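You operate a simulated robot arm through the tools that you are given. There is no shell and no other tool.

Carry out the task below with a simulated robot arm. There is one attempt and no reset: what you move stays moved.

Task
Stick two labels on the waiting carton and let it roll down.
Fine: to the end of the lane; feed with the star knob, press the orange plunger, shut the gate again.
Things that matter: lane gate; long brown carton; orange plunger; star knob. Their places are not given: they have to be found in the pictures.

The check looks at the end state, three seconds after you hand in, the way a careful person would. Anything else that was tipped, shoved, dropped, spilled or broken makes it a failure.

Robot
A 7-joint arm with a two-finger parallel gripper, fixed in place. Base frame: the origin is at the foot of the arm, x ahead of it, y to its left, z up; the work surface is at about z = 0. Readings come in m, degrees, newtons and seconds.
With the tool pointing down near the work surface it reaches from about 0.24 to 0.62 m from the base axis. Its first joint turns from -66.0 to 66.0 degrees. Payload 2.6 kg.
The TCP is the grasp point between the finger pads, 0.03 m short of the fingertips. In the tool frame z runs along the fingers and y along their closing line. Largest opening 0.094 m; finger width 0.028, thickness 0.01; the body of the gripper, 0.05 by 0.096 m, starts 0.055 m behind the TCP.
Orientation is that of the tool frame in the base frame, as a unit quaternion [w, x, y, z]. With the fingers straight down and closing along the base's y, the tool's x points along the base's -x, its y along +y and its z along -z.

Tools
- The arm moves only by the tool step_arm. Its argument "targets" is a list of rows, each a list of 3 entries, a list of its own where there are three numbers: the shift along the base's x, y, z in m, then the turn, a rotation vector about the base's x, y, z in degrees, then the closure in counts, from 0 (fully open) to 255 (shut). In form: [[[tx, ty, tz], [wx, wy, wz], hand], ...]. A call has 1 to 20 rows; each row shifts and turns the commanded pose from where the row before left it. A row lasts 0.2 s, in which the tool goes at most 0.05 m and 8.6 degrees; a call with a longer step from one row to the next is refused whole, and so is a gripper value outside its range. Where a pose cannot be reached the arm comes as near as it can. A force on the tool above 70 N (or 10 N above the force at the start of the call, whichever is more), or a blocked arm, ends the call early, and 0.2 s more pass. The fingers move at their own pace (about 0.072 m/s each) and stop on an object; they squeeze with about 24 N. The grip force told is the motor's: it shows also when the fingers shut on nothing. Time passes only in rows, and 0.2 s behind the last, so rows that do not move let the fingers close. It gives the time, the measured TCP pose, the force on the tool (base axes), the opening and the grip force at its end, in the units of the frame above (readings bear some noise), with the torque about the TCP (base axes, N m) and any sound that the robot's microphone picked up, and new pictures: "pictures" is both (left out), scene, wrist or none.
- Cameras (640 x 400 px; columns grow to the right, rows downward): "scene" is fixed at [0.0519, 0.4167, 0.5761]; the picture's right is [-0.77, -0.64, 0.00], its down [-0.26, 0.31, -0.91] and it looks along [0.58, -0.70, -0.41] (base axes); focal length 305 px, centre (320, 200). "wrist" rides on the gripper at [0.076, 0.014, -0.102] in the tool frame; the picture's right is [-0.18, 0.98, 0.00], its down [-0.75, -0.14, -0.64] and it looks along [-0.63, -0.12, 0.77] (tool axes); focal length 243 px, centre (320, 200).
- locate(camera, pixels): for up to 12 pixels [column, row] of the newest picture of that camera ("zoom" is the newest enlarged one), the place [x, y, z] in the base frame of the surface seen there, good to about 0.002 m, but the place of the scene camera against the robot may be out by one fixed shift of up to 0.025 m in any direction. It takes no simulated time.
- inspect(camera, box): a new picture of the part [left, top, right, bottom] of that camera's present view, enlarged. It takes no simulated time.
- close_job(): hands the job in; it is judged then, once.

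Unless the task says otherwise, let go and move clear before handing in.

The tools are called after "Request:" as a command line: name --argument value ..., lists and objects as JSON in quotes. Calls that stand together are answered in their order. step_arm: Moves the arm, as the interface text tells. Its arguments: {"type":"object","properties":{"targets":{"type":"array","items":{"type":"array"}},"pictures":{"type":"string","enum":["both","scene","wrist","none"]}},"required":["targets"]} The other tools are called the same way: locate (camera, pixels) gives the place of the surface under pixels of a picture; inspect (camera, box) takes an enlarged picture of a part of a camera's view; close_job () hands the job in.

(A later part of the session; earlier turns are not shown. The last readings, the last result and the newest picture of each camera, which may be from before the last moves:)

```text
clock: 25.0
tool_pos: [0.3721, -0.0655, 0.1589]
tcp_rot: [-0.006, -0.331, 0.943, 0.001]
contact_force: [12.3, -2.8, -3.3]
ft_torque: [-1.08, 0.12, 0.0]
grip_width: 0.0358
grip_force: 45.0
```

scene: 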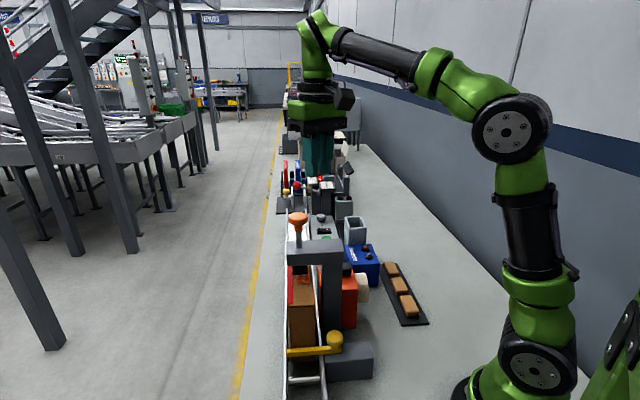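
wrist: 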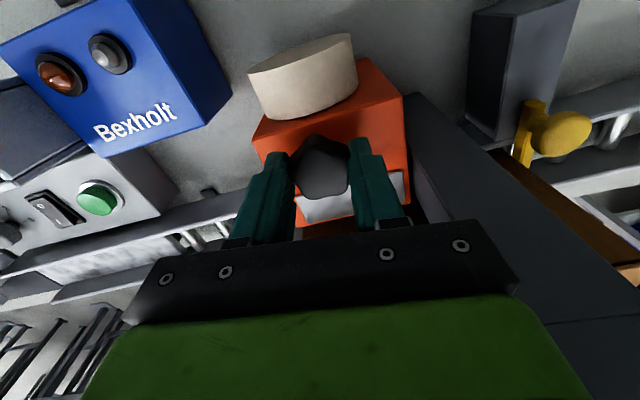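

The knob is turning with the fingers (about 21 degrees so far) and the window is still empty. I will continue clockwise.

Request:
step_arm --targets '[[[0.0008, 0, 0], [0, 0, -7], 255], [[0, 0, 0], [0, 0, -7], 255], [[0, 0, 0], [0, 0, -7], 255], [[0, 0, 0], [0, 0, -7], 255]]' --pictures "wrist"

```text
clock: 26.0
tool_pos: [0.3717, -0.0656, 0.1594]
tcp_rot: [-0.006, -0.093, 0.996, 0.004]
contact_force: [-14.3, -1.5, 16.8]
ft_torque: [-0.16, -0.24, 0.03]
grip_width: 0.0356
grip_force: 45.1
```

wrist: 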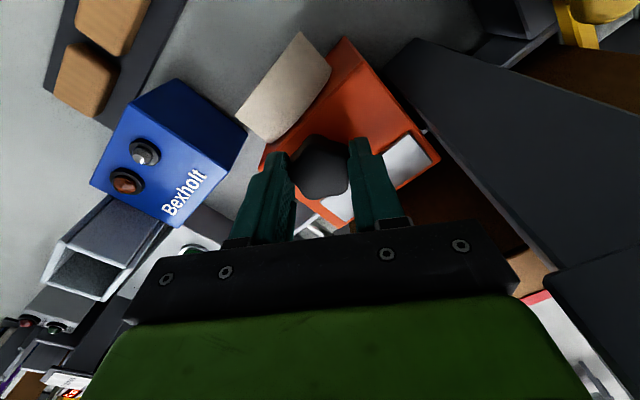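

About 49 degrees are turned and the window at (405,160) is still white. I will continue in two smaller steps, relaxing the side force.

Request:
step_arm --targets '[[[-0.0008, 0, 0], [0, 0, -6], 255], [[0, 0, 0], [0, 0, -6], 255]]' --pictures "wrist"

Request:
step_arm --targets '[[[0, 0, 0], [0, 0, -6], 255], [[0, 0, 0], [0, 0, -6], 255]]' --pictures "wrist"

```text
clock: 26.6
tool_pos: [0.3717, -0.0639, 0.158]
tcp_rot: [-0.005, 0.011, 1.0, 0.004]
contact_force: [-10.2, 3.3, 19.2]
ft_torque: [-0.3, 1.19, -0.02]
grip_width: 0.0354
grip_force: 45.0
```

wrist: 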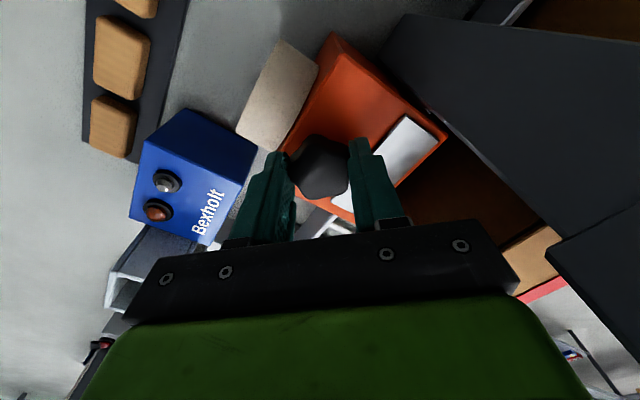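

```text
clock: 27.2
tool_pos: [0.3721, -0.0649, 0.1582]
tcp_rot: [-0.005, 0.116, 0.993, 0.005]
contact_force: [-13.6, 8.1, 20.3]
ft_torque: [-0.21, 0.02, 0.05]
grip_width: 0.0355
grip_force: 44.6
```

wrist: 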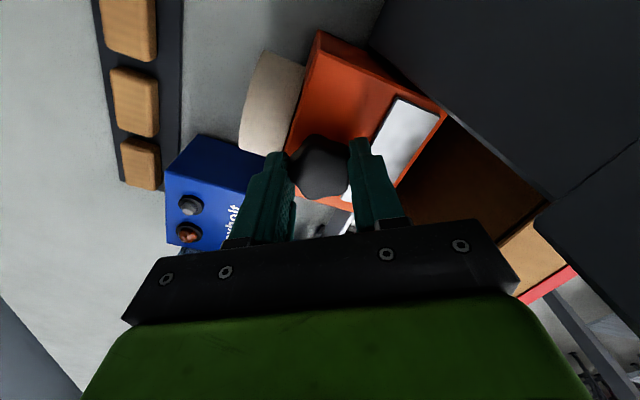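

About 73 degrees are turned and the window at (405,130) is still white, though the first label only needed somewhere between 55 and 83 degrees. I will turn a little further in small steps.

Request:
step_arm --targets '[[[-0.0006, 0.0003, 0.0005], [0, 0, -5], 255]]' --pictures "wrist"

Request:
step_arm --targets '[[[0, 0, 0], [0, 0, -5], 255]]' --pictures "wrist"

```text
clock: 27.6
tool_pos: [0.3717, -0.0646, 0.1591]
tcp_rot: [-0.003, 0.158, 0.987, 0.005]
contact_force: [3.4, 8.0, 6.8]
ft_torque: [0.43, 1.1, 0.01]
grip_width: 0.0355
grip_force: 44.3
```

wrist: 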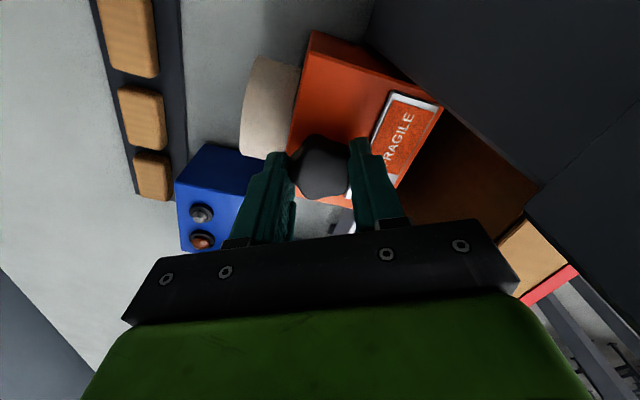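

```text
clock: 28.0
tool_pos: [0.3714, -0.0649, 0.1595]
tcp_rot: [-0.003, 0.2, 0.98, 0.005]
contact_force: [10.5, 11.0, -3.9]
ft_torque: [0.16, 0.42, 0.0]
grip_width: 0.0357
grip_force: 44.7
```

wrist: 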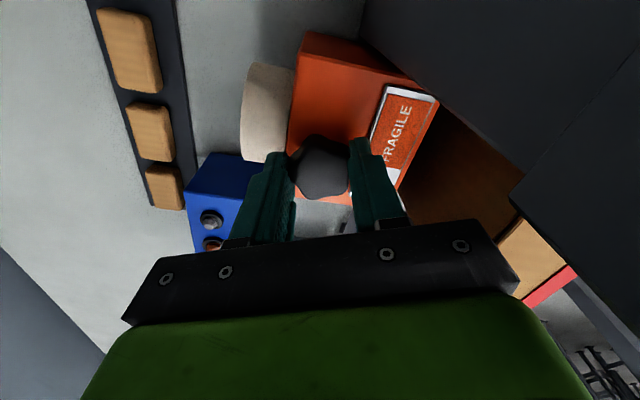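

The second FRAGILE label is now in the window at (405,125). I will open, rise straight up, close the fingers and move over the plunger again.

Request:
step_arm --targets '[[[0, 0, 0], [0, 0, 0], 70], [[0, 0, 0], [0, 0, 0], 70], [[0, 0, 0], [0, 0, 0], 70], [[0, 0, 0.03], [0, 0, 0], 70], [[0, 0, 0.05], [0, 0, 0], 70], [[0, 0, 0.05], [0, 0, 0], 70], [[0, 0, 0.05], [0, 0, 0], 70], [[0, 0, 0.05], [0, 0, 0], 70], [[0, 0, 0.03], [0, 0, 0], 70], [[0.004, 0.033, 0], [0, 0, 5], 255], [[0.004, 0.033, 0], [0, 0, 5], 255], [[0.004, 0.033, 0], [0, 0, 0], 255], [[0.0042, 0.033, 0], [0, 0, 0], 255], [[0, 0, -0.03], [0, 0, 0], 255], [[0, 0, -0.02], [0, 0, 0], 255]]' --pictures "both"

```text
clock: 31.2
tool_pos: [0.3862, 0.0683, 0.3693]
tcp_rot: [-0.005, 0.115, 0.993, 0.004]
contact_force: [0.3, -1.0, -0.4]
ft_torque: [-0.03, -0.01, -0.01]
grip_width: 0.0
grip_force: 23.7
```

scene: 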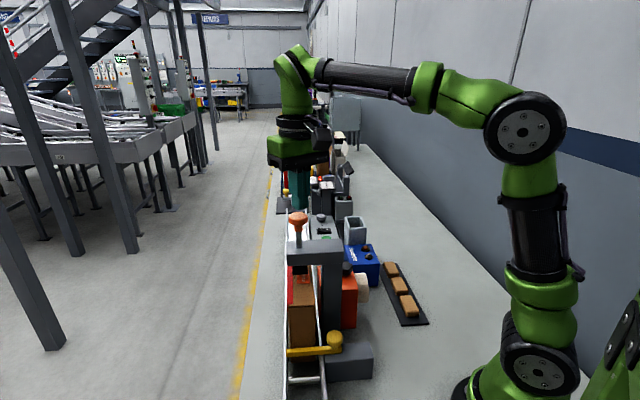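
wrist: 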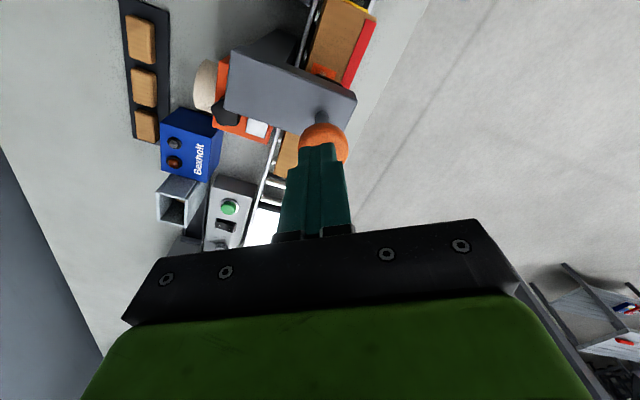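

The fingers at (322,150) are over the plunger head as before. I will press down with slow final steps and listen for the click.

Request:
step_arm --targets '[[[0, -0.001, -0.013], [0, 0, 0], 255], [[0, 0, -0.006], [0, 0, 0], 255], [[0, 0, -0.006], [0, 0, 0], 255], [[0, 0, -0.005], [0, 0, 0], 255], [[0, 0, -0.005], [0, 0, 0], 255], [[0, 0, -0.004], [0, 0, 0], 255]]' --pictures "both"

```text
clock: 32.6
tool_pos: [0.3862, 0.0659, 0.3342]
tcp_rot: [0.0, 0.116, 0.993, 0.007]
contact_force: [-15.8, -3.4, 44.9]
ft_torque: [-0.1, 0.21, 0.21]
grip_width: 0.0
grip_force: 24.0
heard: click
```

scene: 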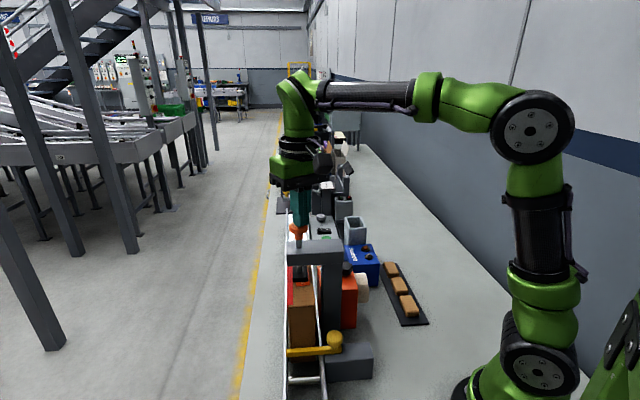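
wrist: 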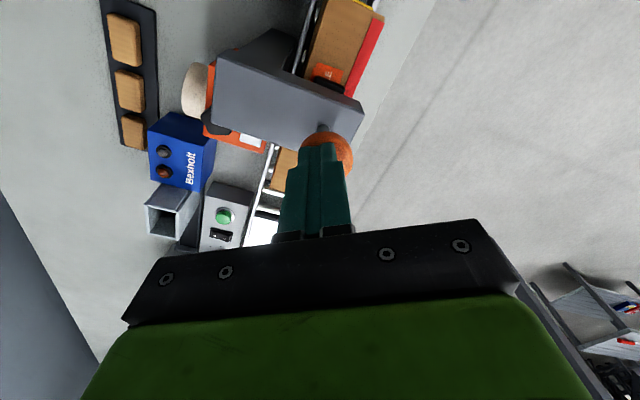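

The second click was heard at 45 N. I will raise the fingers clear and check the carton and the window.

Request:
step_arm --targets '[[[0, 0, 0.01], [0, 0, 0], 255], [[0, 0, 0.02], [0, 0, 0], 255], [[0, 0, 0.03], [0, 0, 0], 255], [[0, 0, 0.03], [0, 0, 0], 255], [[0, -0.025, 0], [0, 0, 0], 255], [[0, -0.035, 0], [0, 0, 0], 200]]' --pictures "both"

Request:
inspect --camera "wrist" --box '[250, 0, 450, 160]'

Request:
inspect --camera "scene" --box '[275, 205, 355, 365]'

```text
clock: 34.0
tool_pos: [0.3869, 0.0053, 0.4205]
tcp_rot: [-0.005, 0.115, 0.993, 0.004]
contact_force: [-0.1, 0.1, -1.0]
ft_torque: [-0.02, -0.03, 0.04]
grip_width: 0.0202
grip_force: 0.2
```

scene: 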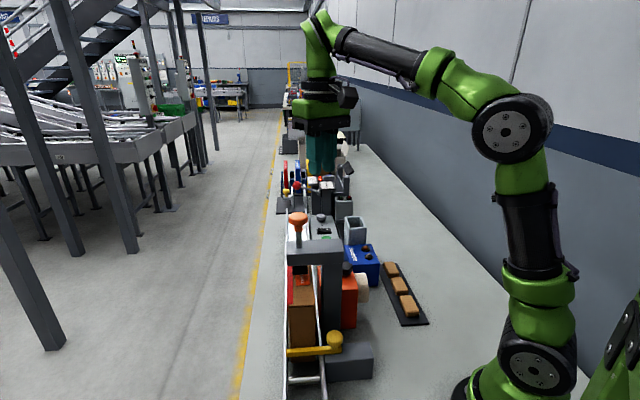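
wrist: 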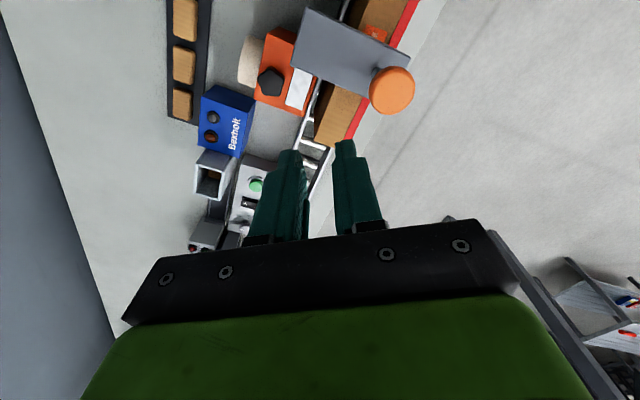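

```text
2.50 times, centred on (350, 80) of wrist
```

zoom: 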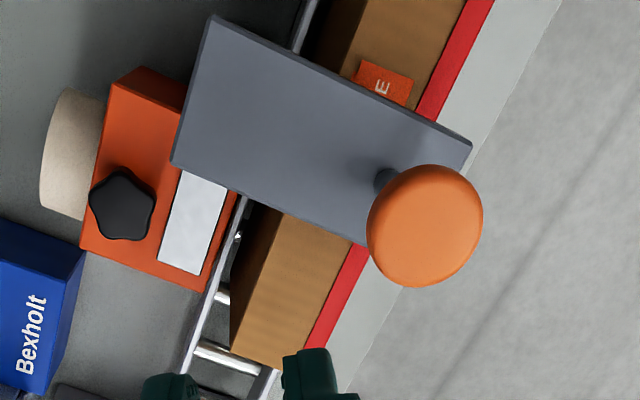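

```text
2.50 times, centred on (315, 285) of scene
```

zoom: 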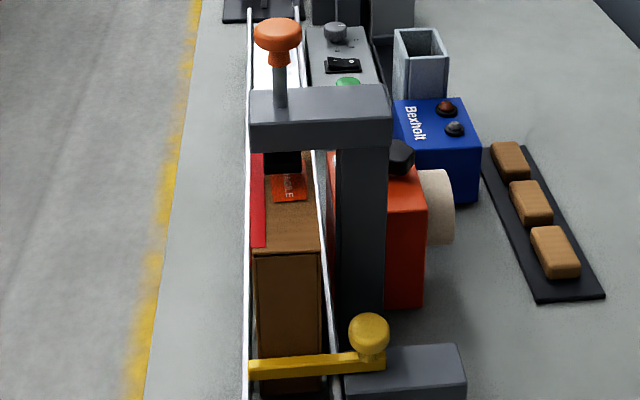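

Both labels are on: the window is white again and the label edge at (290,190) in the scene zoom has shifted from where it was after the first press. Next is the gate, so I will retreat toward the robot at height, turn to face across the lane and hover over the yellow ball.

Request:
step_arm --targets '[[[-0.03, -0.02, 0], [0, 0, 8], 70], [[-0.035, -0.01, 0], [0, 0, 8], 70], [[-0.035, 0.01, 0], [0, 0, 8], 70], [[0, 0.03, 0], [0, 0, 8], 70], [[0, 0.03, 0], [0, 0, 8], 70], [[0, 0.031, 0], [0, 0, 8], 70], [[0, 0, -0.02], [0, 0, 8], 70], [[0, 0, -0.04], [0, 0, 3], 70], [[0, 0, -0.04], [0, 0, 0], 70], [[0, 0, -0.04], [0, 0, 0], 70]]' --pictures "both"

```text
clock: 36.2
tool_pos: [0.2874, 0.0754, 0.2807]
tcp_rot: [-0.005, -0.389, 0.921, 0.002]
contact_force: [-0.3, 0.6, 0.5]
ft_torque: [-0.01, -0.02, -0.01]
grip_width: 0.0681
grip_force: 0.1
```

scene: 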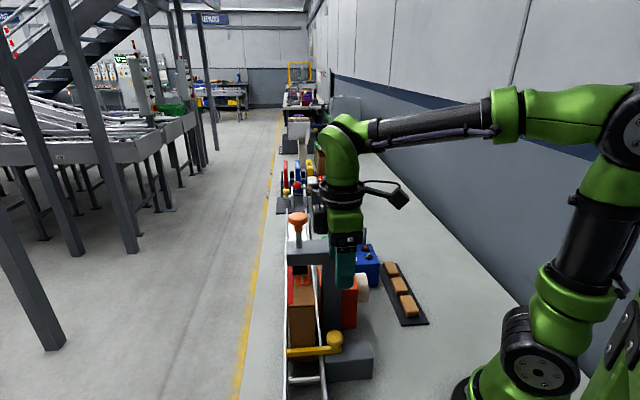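
wrist: 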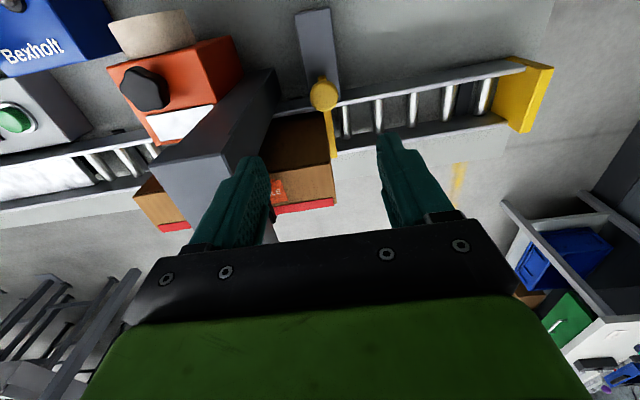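

The gate is now in clear view, with the ball at (324,94), the bar running to (333,158) and the block at (318,50). I will zoom in and locate its parts.

Request:
inspect --camera "wrist" --box '[260, 0, 420, 180]'

Request:
locate --camera "wrist" --pixels '[[324, 94], [313, 94], [336, 94], [324, 80], [324, 108], [331, 130], [334, 155], [318, 12], [302, 60], [338, 60], [322, 72], [300, 160]]'

```text
2.22 times, centred on (340, 90) of wrist
```

zoom: 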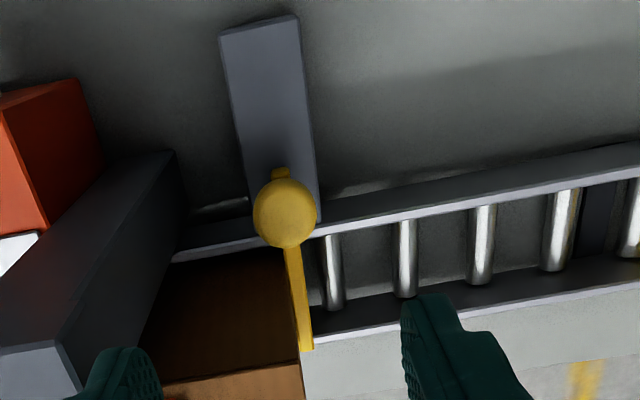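

```text
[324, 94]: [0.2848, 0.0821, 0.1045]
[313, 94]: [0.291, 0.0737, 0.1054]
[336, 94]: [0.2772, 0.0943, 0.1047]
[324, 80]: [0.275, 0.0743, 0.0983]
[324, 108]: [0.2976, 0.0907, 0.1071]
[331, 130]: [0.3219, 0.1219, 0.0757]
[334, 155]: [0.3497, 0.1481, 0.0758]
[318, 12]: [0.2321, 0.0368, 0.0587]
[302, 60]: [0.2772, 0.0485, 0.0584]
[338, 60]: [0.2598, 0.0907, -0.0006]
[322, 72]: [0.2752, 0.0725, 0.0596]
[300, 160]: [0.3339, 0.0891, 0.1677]
```

The gate knob is centred near (0.286,0.083) with its top at z 0.106, the bar top is at 0.076 and the block top at 0.059, so the bar can slide over the block. I will shift over the knob and come down part way to check.

Request:
step_arm --targets '[[[-0.0014, 0.0076, -0.02], [0, 0, 0], 70], [[0, 0, -0.04], [0, 0, 0], 70], [[0, 0, -0.04], [0, 0, 0], 70], [[0, 0, -0.035], [0, 0, 0], 70], [[0, 0, 0], [0, 0, 0], 70]]' --pictures "both"

```text
clock: 37.4
tool_pos: [0.2854, 0.0832, 0.1448]
tcp_rot: [-0.007, -0.389, 0.921, 0.001]
contact_force: [0.8, 0.6, 1.0]
ft_torque: [0.0, -0.02, -0.01]
grip_width: 0.0682
grip_force: 0.0
```

scene: 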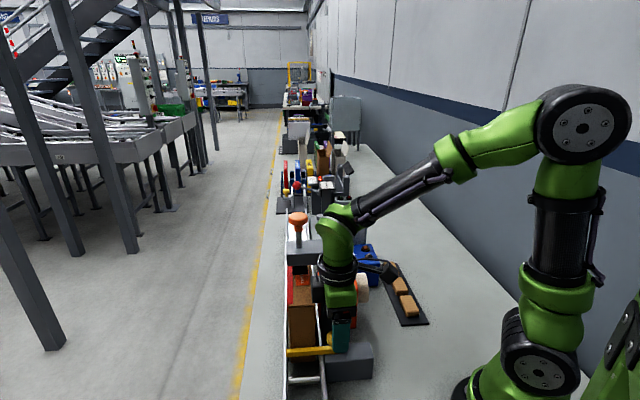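
wrist: 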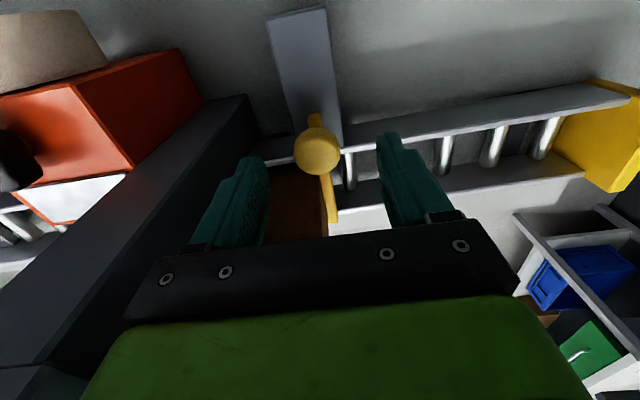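

The knob at (318,151) sits between the open fingers, so I will descend the last 4 cm and close on it.

Request:
step_arm --targets '[[[0, 0, -0.02], [0, 0, 0], 70], [[0, 0, -0.015], [0, 0, 0], 70], [[0, 0, -0.005], [0, 0, 0], 70], [[0, 0, 0], [0, 0, 0], 70]]' --pictures "wrist"

```text
clock: 38.0
tool_pos: [0.2937, 0.0844, 0.1202]
tcp_rot: [0.01, -0.388, 0.922, -0.003]
contact_force: [-5.7, -4.1, 25.5]
ft_torque: [0.67, -1.27, -0.05]
grip_width: 0.0685
grip_force: 0.0
stopped in row 3: the force on the tool passed its limit at 89 N (the readings are from after the stop); the commanded pose is now the measured one
```

wrist: 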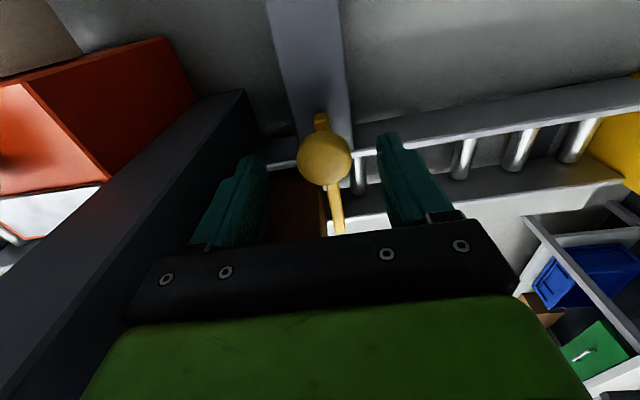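

The descent stopped at z 0.12 on an 89 N force. The torque puts the contact about 4 cm toward the lane, so the gripper body touched the carton's top edge. I will rise at once and check that the carton has not shifted.

Request:
step_arm --targets '[[[-0.003, -0.001, 0.03], [0, 0, 0], 70], [[-0.005, -0.001, 0.04], [0, 0, 0], 70], [[0, 0, 0.04], [0, 0, 0], 70], [[0, 0, 0.04], [0, 0, 0], 70], [[0, 0, 0.01], [0, 0, 0], 70]]' --pictures "both"

Request:
inspect --camera "wrist" --box '[200, 0, 420, 220]'

Request:
inspect --camera "scene" --box '[275, 205, 355, 365]'

```text
clock: 39.2
tool_pos: [0.2835, 0.0828, 0.2801]
tcp_rot: [0.006, -0.388, 0.922, -0.001]
contact_force: [0.7, 0.4, 0.3]
ft_torque: [-0.01, -0.03, 0.01]
grip_width: 0.0679
grip_force: 0.0
```

scene: 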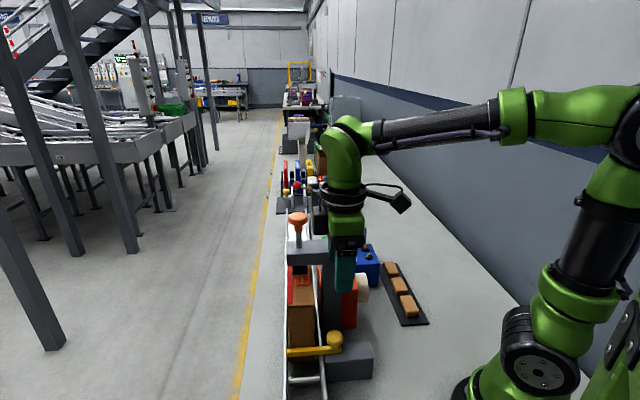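
wrist: 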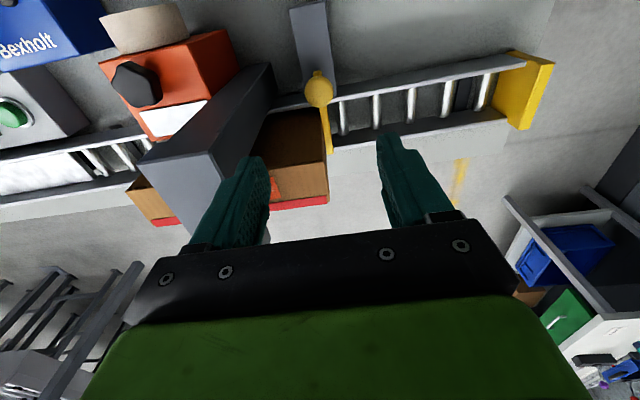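

```text
1.82 times, centred on (310, 110) of wrist
```

zoom: 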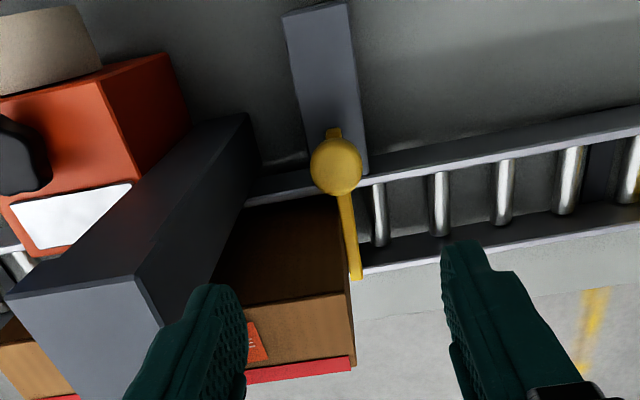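

```text
2.50 times, centred on (315, 285) of scene
```

zoom: 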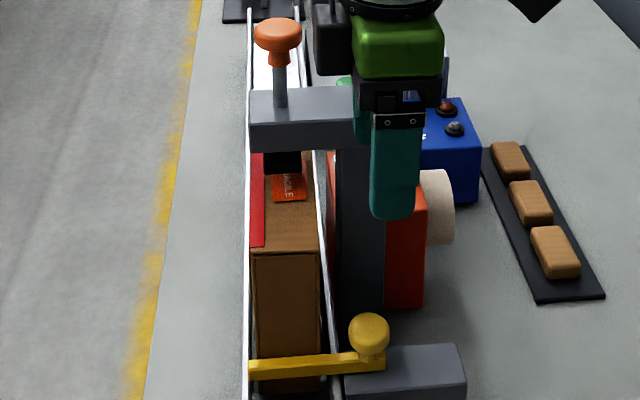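

The carton looks unmoved: its front edge is still at (285,252) in the scene zoom and the gate is unchanged. I will locate the carton's near top edge exactly so I can plan a tilted grip that clears it.

Request:
locate --camera "wrist" --pixels '[[325, 165], [325, 155], [300, 168], [300, 160], [322, 180], [325, 145], [318, 90], [308, 90], [329, 90], [318, 102], [318, 78], [328, 149]]'

Request:
inspect --camera "wrist" --box '[280, 60, 360, 160]'

```text
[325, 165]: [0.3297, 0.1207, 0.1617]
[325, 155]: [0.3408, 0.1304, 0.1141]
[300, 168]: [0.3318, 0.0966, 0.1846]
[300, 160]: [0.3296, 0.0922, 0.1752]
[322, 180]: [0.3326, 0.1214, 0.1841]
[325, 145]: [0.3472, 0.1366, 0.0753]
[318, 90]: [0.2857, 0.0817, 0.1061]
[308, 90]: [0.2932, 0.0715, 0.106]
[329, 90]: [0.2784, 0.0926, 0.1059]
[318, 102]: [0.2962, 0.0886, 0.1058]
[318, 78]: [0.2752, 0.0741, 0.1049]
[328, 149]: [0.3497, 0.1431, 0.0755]
```

```text
4.00 times, centred on (320, 110) of wrist
```

zoom: 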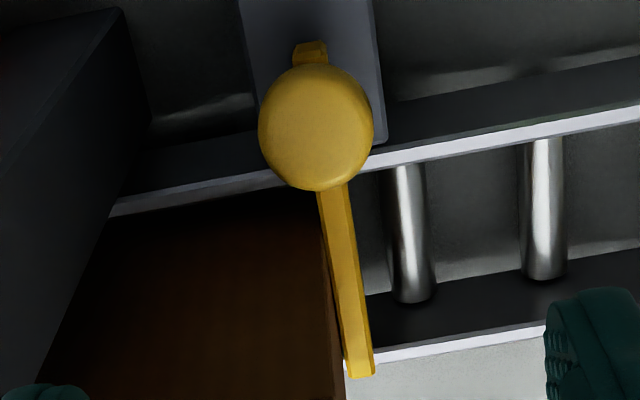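

The carton's near face is at t≈0.298 with its top at z 0.185, and the knob is centred at (0.2857,0.0817). I will lean the gripper 15 degrees back toward the robot so its body clears the carton, then descend part way.

Request:
step_arm --targets '[[[0.0022, -0.0011, 0], [5.3, -5.3, 0], 70], [[0, 0, 0], [5.3, -5.3, 0], 70], [[0, 0, -0.04], [0, 0, 0], 70], [[0, 0, -0.04], [0, 0, 0], 70], [[0, 0, -0.04], [0, 0, 0], 70], [[0, 0, -0.02], [0, 0, 0], 70]]' --pictures "both"

```text
clock: 40.6
tool_pos: [0.2848, 0.0811, 0.1384]
tcp_rot: [0.128, -0.384, 0.913, 0.048]
contact_force: [-0.3, 0.3, 0.4]
ft_torque: [-0.02, 0.0, -0.03]
grip_width: 0.0681
grip_force: 0.0
```

scene: 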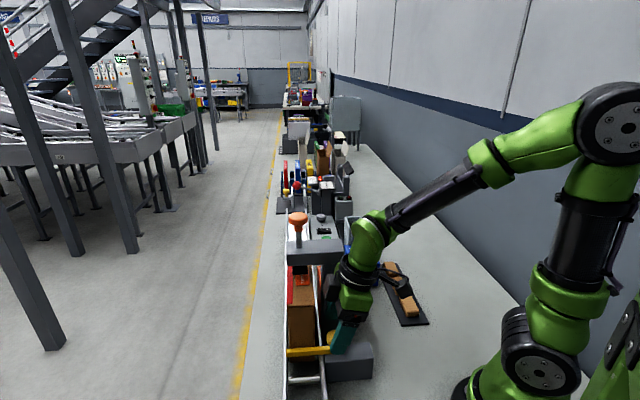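
wrist: 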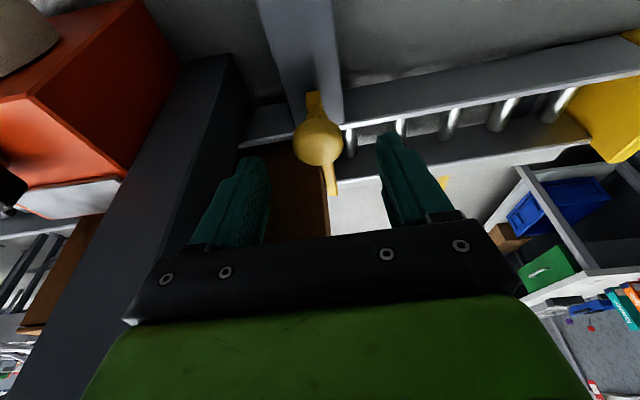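

The lean worked with no contact, and the knob at (318,143) is still between the fingers. I will descend the last 3 cm in small steps.

Request:
step_arm --targets '[[[0.0005, 0.0005, -0.012], [0, 0, 0], 70], [[0, 0, -0.01], [0, 0, 0], 70], [[0, 0, -0.01], [0, 0, 0], 70], [[0, 0, 0], [0, 0, 0], 70]]' --pictures "wrist"

```text
clock: 41.6
tool_pos: [0.2857, 0.0821, 0.1072]
tcp_rot: [0.128, -0.384, 0.913, 0.048]
contact_force: [0.3, 0.6, 0.2]
ft_torque: [0.0, 0.02, 0.03]
grip_width: 0.0685
grip_force: 0.0
```

wrist: 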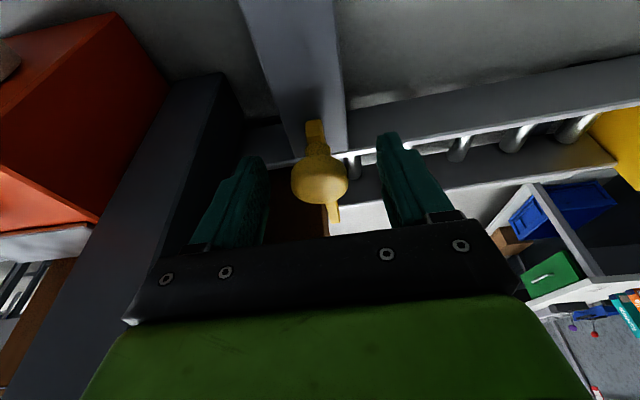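

The knob at (320,180) is centred between the fingers with no contact force, so I will close on it.

Request:
step_arm --targets '[[[0, 0, 0], [0, 0, 0], 255], [[0, 0, 0], [0, 0, 0], 255], [[0, 0, 0], [0, 0, 0], 255]]' --pictures "both"

```text
clock: 42.4
tool_pos: [0.2871, 0.082, 0.1064]
tcp_rot: [0.126, -0.384, 0.913, 0.047]
contact_force: [5.0, -5.5, -5.7]
ft_torque: [-0.05, -0.12, 0.0]
grip_width: 0.0314
grip_force: 44.8
```

scene: 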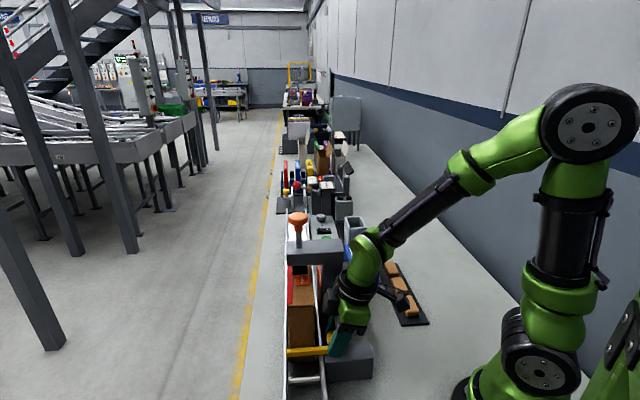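
wrist: 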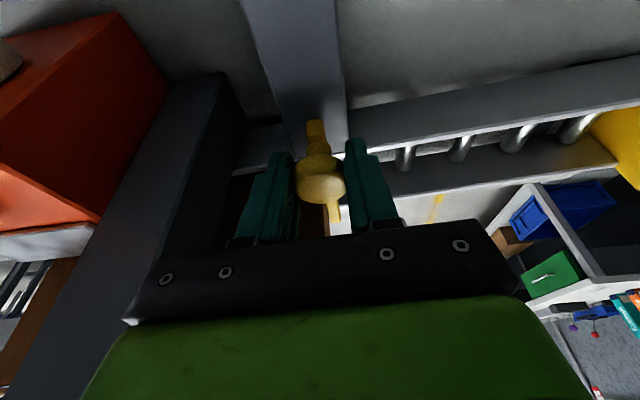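

The knob is gripped at width 0.031. I will test the slide idea with a gentle 8 mm pull toward the robot across the lane.

Request:
step_arm --targets '[[[-0.0028, -0.0028, 0], [0, 0, 0], 255], [[-0.0028, -0.0028, 0], [0, 0, 0], 255]]' --pictures "wrist"

```text
clock: 43.0
tool_pos: [0.2806, 0.0764, 0.1065]
tcp_rot: [0.127, -0.384, 0.913, 0.048]
contact_force: [7.7, -5.0, -8.3]
ft_torque: [-0.05, -0.14, 0.05]
grip_width: 0.0313
grip_force: 45.0
```

wrist: 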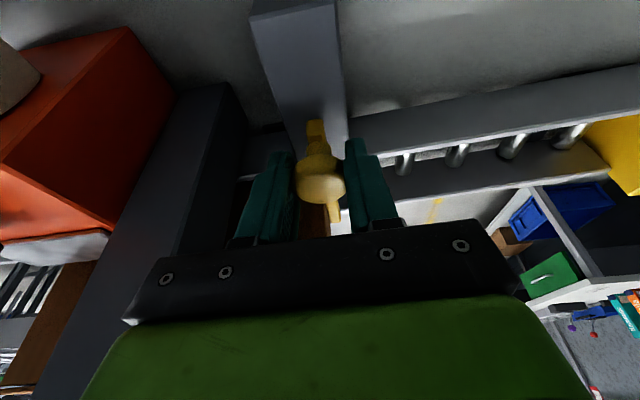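

The bar slid with the fingers with almost no resistance, so the gate is a slide. I will pull it fully open and bring the tool upright as I go.

Request:
step_arm --targets '[[[-0.0085, -0.0085, 0], [0, 0, 0], 255], [[-0.0085, -0.0085, 0], [-2.5, 2.5, 0], 255], [[-0.0085, -0.0085, 0], [-2.5, 2.5, 0], 255], [[-0.0085, -0.0085, 0], [-2.5, 2.5, 0], 255], [[-0.0085, -0.0085, 0], [-2.5, 2.5, 0], 255]]' --pictures "both"

```text
clock: 44.2
tool_pos: [0.2379, 0.0343, 0.1071]
tcp_rot: [0.014, -0.388, 0.921, 0.001]
contact_force: [5.4, -4.7, 4.5]
ft_torque: [0.9, -1.04, 0.0]
grip_width: 0.0313
grip_force: 44.9
```

scene: 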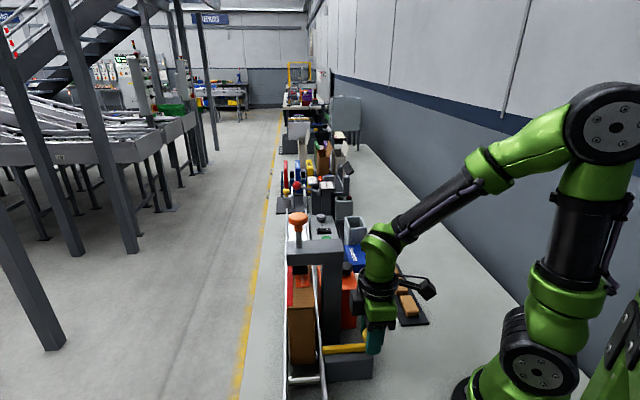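
wrist: 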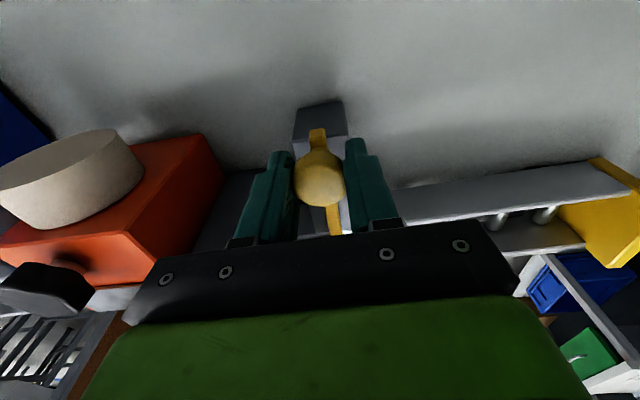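

The bar is now drawn back to (325–365,349) in the scene and the lane is open, and the carton seems to be creeping forward. I will hold still and let it roll.

Request:
step_arm --targets '[[[0, 0, 0], [0, 0, 0], 255], [[0, 0, 0], [0, 0, 0], 255], [[0, 0, 0], [0, 0, 0], 255], [[0, 0, 0], [0, 0, 0], 255], [[0, 0, 0], [0, 0, 0], 255]]' --pictures "both"

```text
clock: 45.4
tool_pos: [0.2389, 0.0346, 0.107]
tcp_rot: [0.014, -0.388, 0.922, 0.001]
contact_force: [7.4, -7.9, 17.7]
ft_torque: [-0.55, 0.34, 0.07]
grip_width: 0.0315
grip_force: 45.1
```

scene: 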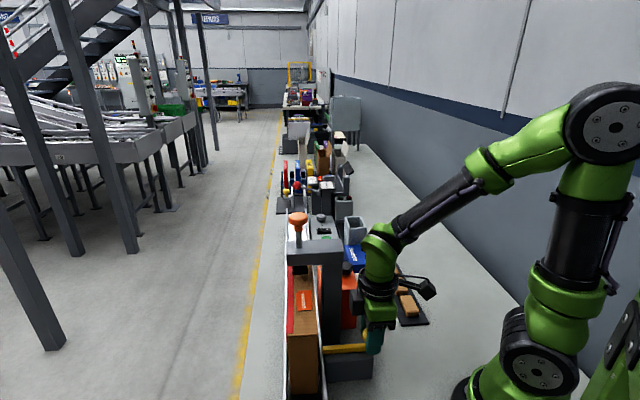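
wrist: 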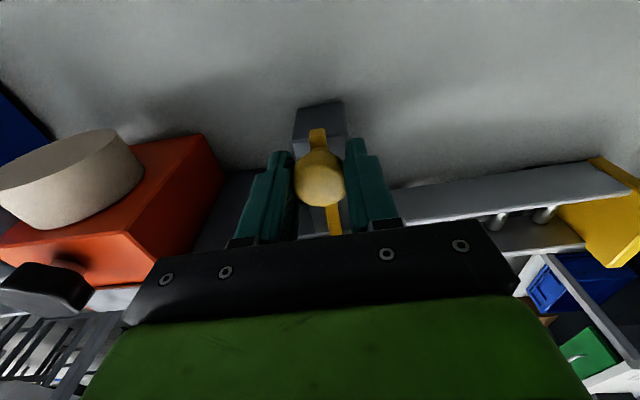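

The carton is rolling slowly down the lane, with its label now in view at scene pixel (304,300). I will keep holding the gate open and wait.

Request:
step_arm --targets '[[[0, 0, 0], [0, 0, 0], 255], [[0, 0, 0], [0, 0, 0], 255], [[0, 0, 0], [0, 0, 0], 255], [[0, 0, 0], [0, 0, 0], 255], [[0, 0, 0], [0, 0, 0], 255], [[0, 0, 0], [0, 0, 0], 255], [[0, 0, 0], [0, 0, 0], 255], [[0, 0, 0], [0, 0, 0], 255]]' --pictures "both"

```text
clock: 47.2
tool_pos: [0.2398, 0.0339, 0.1065]
tcp_rot: [0.015, -0.388, 0.921, 0.001]
contact_force: [10.6, -9.2, 9.8]
ft_torque: [0.03, -0.27, -0.07]
grip_width: 0.0314
grip_force: 45.1
```

scene: 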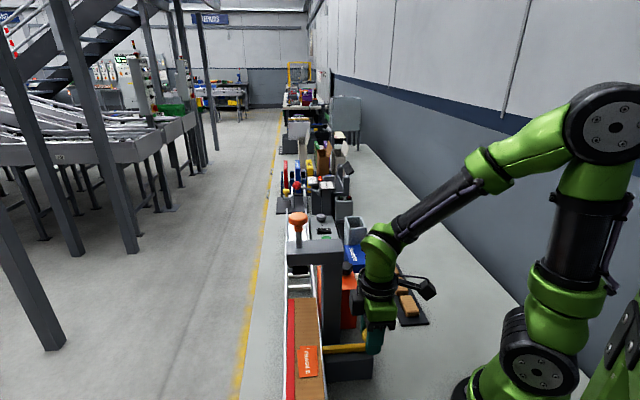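
wrist: 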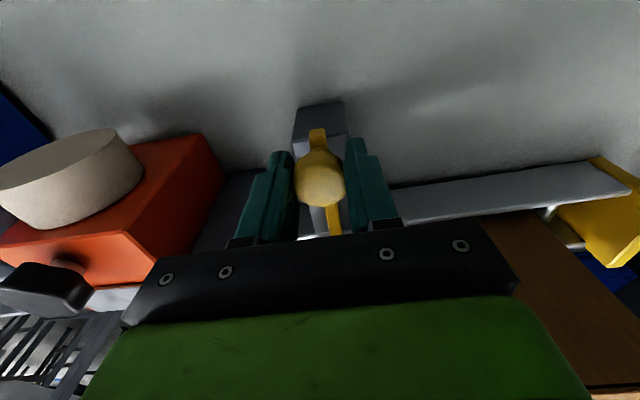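

The carton's front is past (560,380) in the wrist view and the label is at scene (308,360). I will zoom in to check the labels and keep waiting.

Request:
inspect --camera "scene" --box '[270, 280, 390, 400]'

Request:
step_arm --targets '[[[0, 0, 0], [0, 0, 0], 255], [[0, 0, 0], [0, 0, 0], 255], [[0, 0, 0], [0, 0, 0], 255], [[0, 0, 0], [0, 0, 0], 255], [[0, 0, 0], [0, 0, 0], 255], [[0, 0, 0], [0, 0, 0], 255], [[0, 0, 0], [0, 0, 0], 255], [[0, 0, 0], [0, 0, 0], 255]]' --pictures "both"

```text
3.33 times, centred on (330, 340) of scene
```

zoom: 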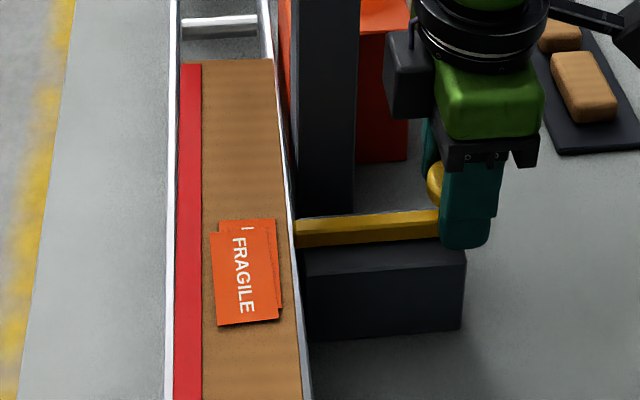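

```text
clock: 49.0
tool_pos: [0.2382, 0.0351, 0.1069]
tcp_rot: [0.014, -0.388, 0.921, 0.001]
contact_force: [13.0, -12.1, 7.7]
ft_torque: [-0.17, -0.13, 0.04]
grip_width: 0.0312
grip_force: 45.1
```

scene: 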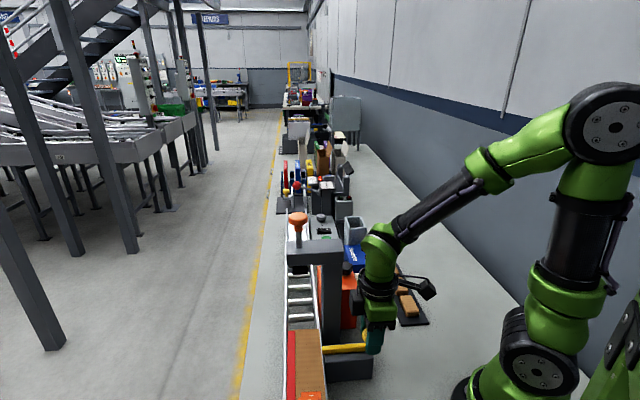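
wrist: 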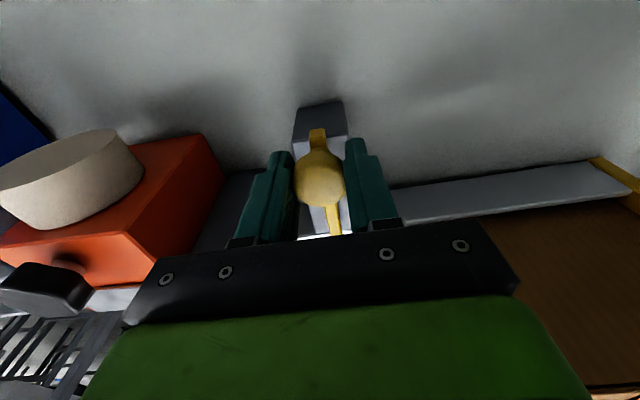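

Two overlapping FRAGILE labels show clearly in the zoom at (245,275). The carton's rear edge is at scene (305,332), so I will wait until it stops.

Request:
step_arm --targets '[[[0, 0, 0], [0, 0, 0], 255], [[0, 0, 0], [0, 0, 0], 255], [[0, 0, 0], [0, 0, 0], 255], [[0, 0, 0], [0, 0, 0], 255], [[0, 0, 0], [0, 0, 0], 255], [[0, 0, 0], [0, 0, 0], 255], [[0, 0, 0], [0, 0, 0], 255], [[0, 0, 0], [0, 0, 0], 255]]' --pictures "both"

Request:
inspect --camera "scene" --box '[270, 280, 390, 400]'

```text
clock: 50.8
tool_pos: [0.2391, 0.034, 0.1075]
tcp_rot: [0.014, -0.388, 0.922, 0.001]
contact_force: [13.5, -14.3, 6.5]
ft_torque: [-0.2, -0.11, -0.04]
grip_width: 0.0313
grip_force: 45.3
```

scene: 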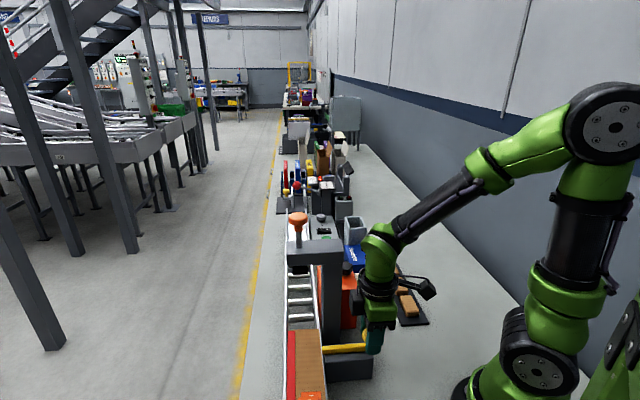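
wrist: 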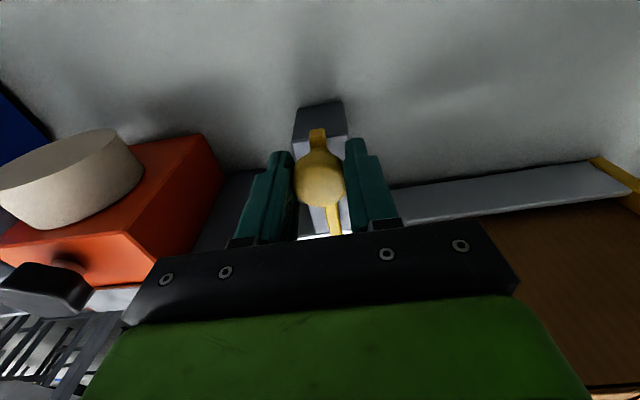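

```text
3.33 times, centred on (330, 340) of scene
```

zoom: 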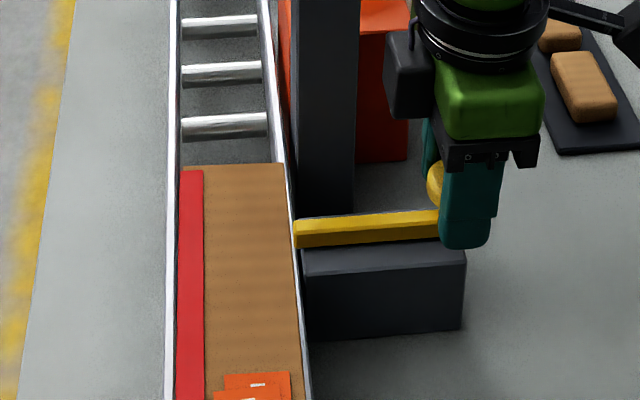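

The carton has come to rest, since its rear edge at scene (305,331) is the same as before. I will measure where its rear lies relative to the gate bar before shutting the gate.

Request:
locate --camera "scene" --pixels '[[306, 334], [295, 334], [318, 334], [328, 350], [345, 348], [365, 348], [306, 380], [309, 328], [297, 217], [296, 322]]'

Request:
locate --camera "wrist" --pixels '[[560, 230], [600, 215], [520, 215], [620, 190], [530, 250], [500, 235], [580, 380], [480, 205]]'

Request:
inspect --camera "wrist" --box '[480, 140, 640, 400]'

```text
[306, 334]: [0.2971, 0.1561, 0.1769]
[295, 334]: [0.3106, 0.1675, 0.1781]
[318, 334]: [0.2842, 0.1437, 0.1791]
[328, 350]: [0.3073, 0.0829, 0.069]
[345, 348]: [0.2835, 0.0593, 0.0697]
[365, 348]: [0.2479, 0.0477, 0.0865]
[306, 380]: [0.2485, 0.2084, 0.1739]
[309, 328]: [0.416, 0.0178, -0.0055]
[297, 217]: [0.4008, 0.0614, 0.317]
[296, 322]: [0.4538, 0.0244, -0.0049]
```

```text
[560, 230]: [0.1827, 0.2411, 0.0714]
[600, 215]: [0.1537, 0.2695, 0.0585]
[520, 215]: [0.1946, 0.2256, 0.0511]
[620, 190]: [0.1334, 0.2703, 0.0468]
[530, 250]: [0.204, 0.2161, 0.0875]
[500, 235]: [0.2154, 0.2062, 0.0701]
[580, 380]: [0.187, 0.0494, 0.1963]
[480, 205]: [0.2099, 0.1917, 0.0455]
```

```text
1.54 times, centred on (560, 270) of wrist
```

zoom: 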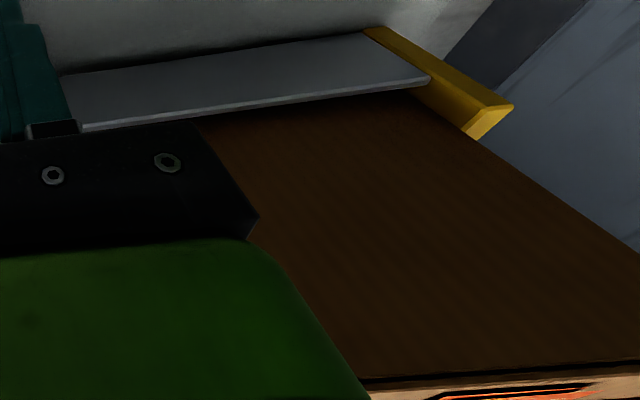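

The carton rests against the yellow end stop and its rear is about 6 cm past the gate bar, so the gate can shut behind it. I will push the knob back across the lane, leaning the tool again as it nears the lane.

Request:
step_arm --targets '[[[0.009, 0.007, 0], [2.5, -2.5, 0], 255], [[0.0085, 0.0085, 0], [2.5, -2.5, 0], 255], [[0.0085, 0.0085, 0], [2.5, -2.5, 0], 255], [[0.0085, 0.0085, 0], [2.5, -2.5, 0], 255], [[0.0085, 0.0085, 0], [0, 0, 0], 255]]' --pictures "both"

```text
clock: 52.0
tool_pos: [0.2805, 0.0751, 0.1057]
tcp_rot: [0.126, -0.384, 0.913, 0.05]
contact_force: [-0.8, -0.4, -9.5]
ft_torque: [0.03, 0.24, 0.2]
grip_width: 0.0314
grip_force: 45.6
```

scene: 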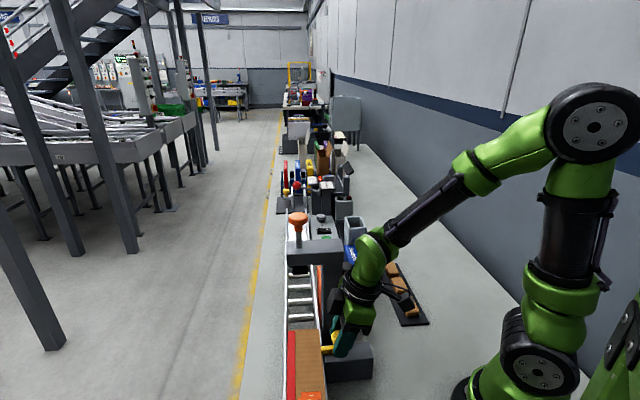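
wrist: 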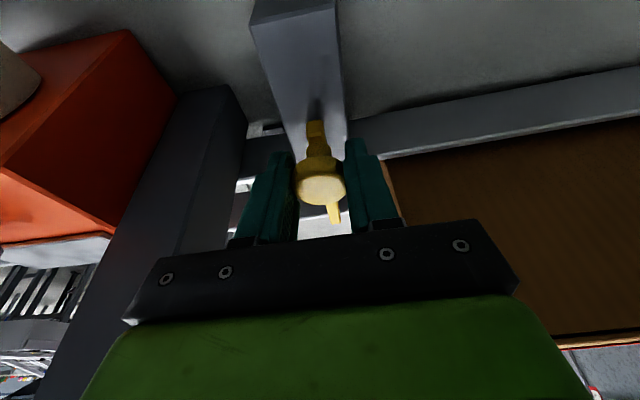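

The gate is nearly shut again with the knob still in the grip at (320,180). I will push the last centimetre in small steps and feel for the stop.

Request:
step_arm --targets '[[[0.003, 0.003, 0], [0, 0, 0], 255], [[0.003, 0.003, 0], [0, 0, 0], 255], [[0.0015, 0.0015, 0], [0, 0, 0], 255], [[0, 0, 0], [0, 0, 0], 255]]' --pictures "both"

```text
clock: 53.0
tool_pos: [0.2873, 0.0824, 0.107]
tcp_rot: [0.124, -0.384, 0.914, 0.049]
contact_force: [-27.5, -7.4, 12.9]
ft_torque: [-0.1, 0.13, 0.14]
grip_width: 0.0311
grip_force: 44.9
```

scene: 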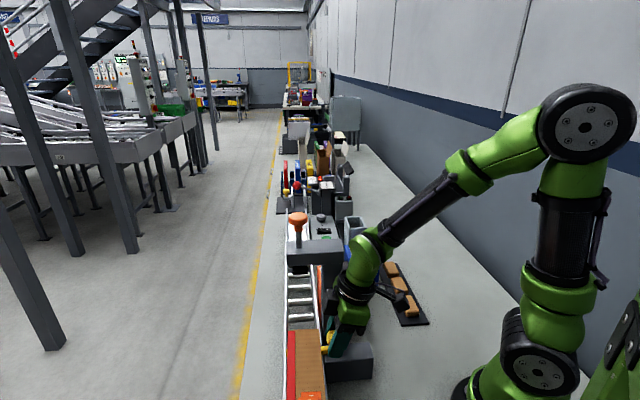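
wrist: 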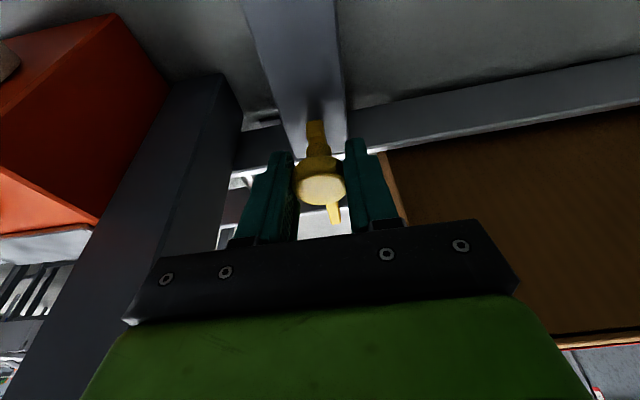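

A push-back of about 25 N across the lane at the original knob position says the gate is against its shut stop. I will open the fingers, rise straight up and look.

Request:
step_arm --targets '[[[0, 0, 0], [0, 0, 0], 90], [[0, 0, 0], [0, 0, 0], 70], [[0, 0, 0], [0, 0, 0], 70], [[0, 0, 0.02], [0, 0, 0], 70], [[0, 0, 0.03], [0, 0, 0], 70], [[0, 0, 0.04], [0, 0, 0], 70], [[0, 0, 0.04], [0, 0, 0], 70], [[0, 0, 0.04], [-5.3, 5.3, 0], 70], [[-0.02, -0.02, 0.02], [-5.3, 5.3, 0], 70]]' --pictures "both"

```text
clock: 55.0
tool_pos: [0.269, 0.0608, 0.2975]
tcp_rot: [0.006, -0.388, 0.922, -0.002]
contact_force: [-0.3, 1.0, -0.6]
ft_torque: [0.03, 0.01, 0.01]
grip_width: 0.0682
grip_force: 0.0
```

scene: 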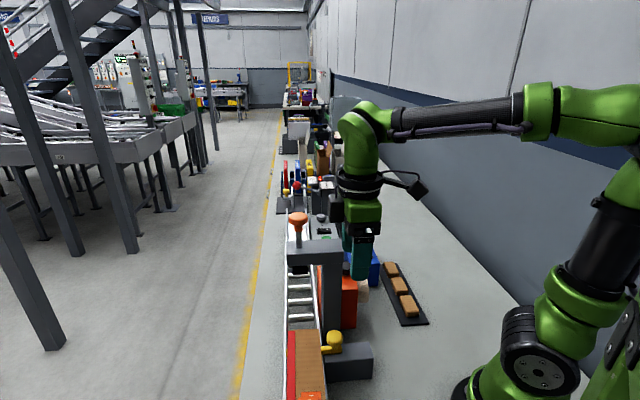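
wrist: 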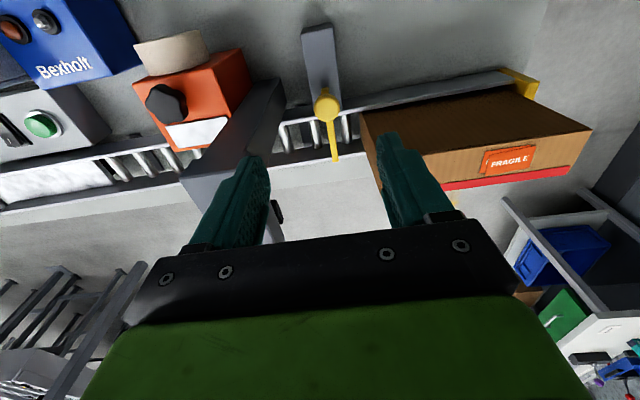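

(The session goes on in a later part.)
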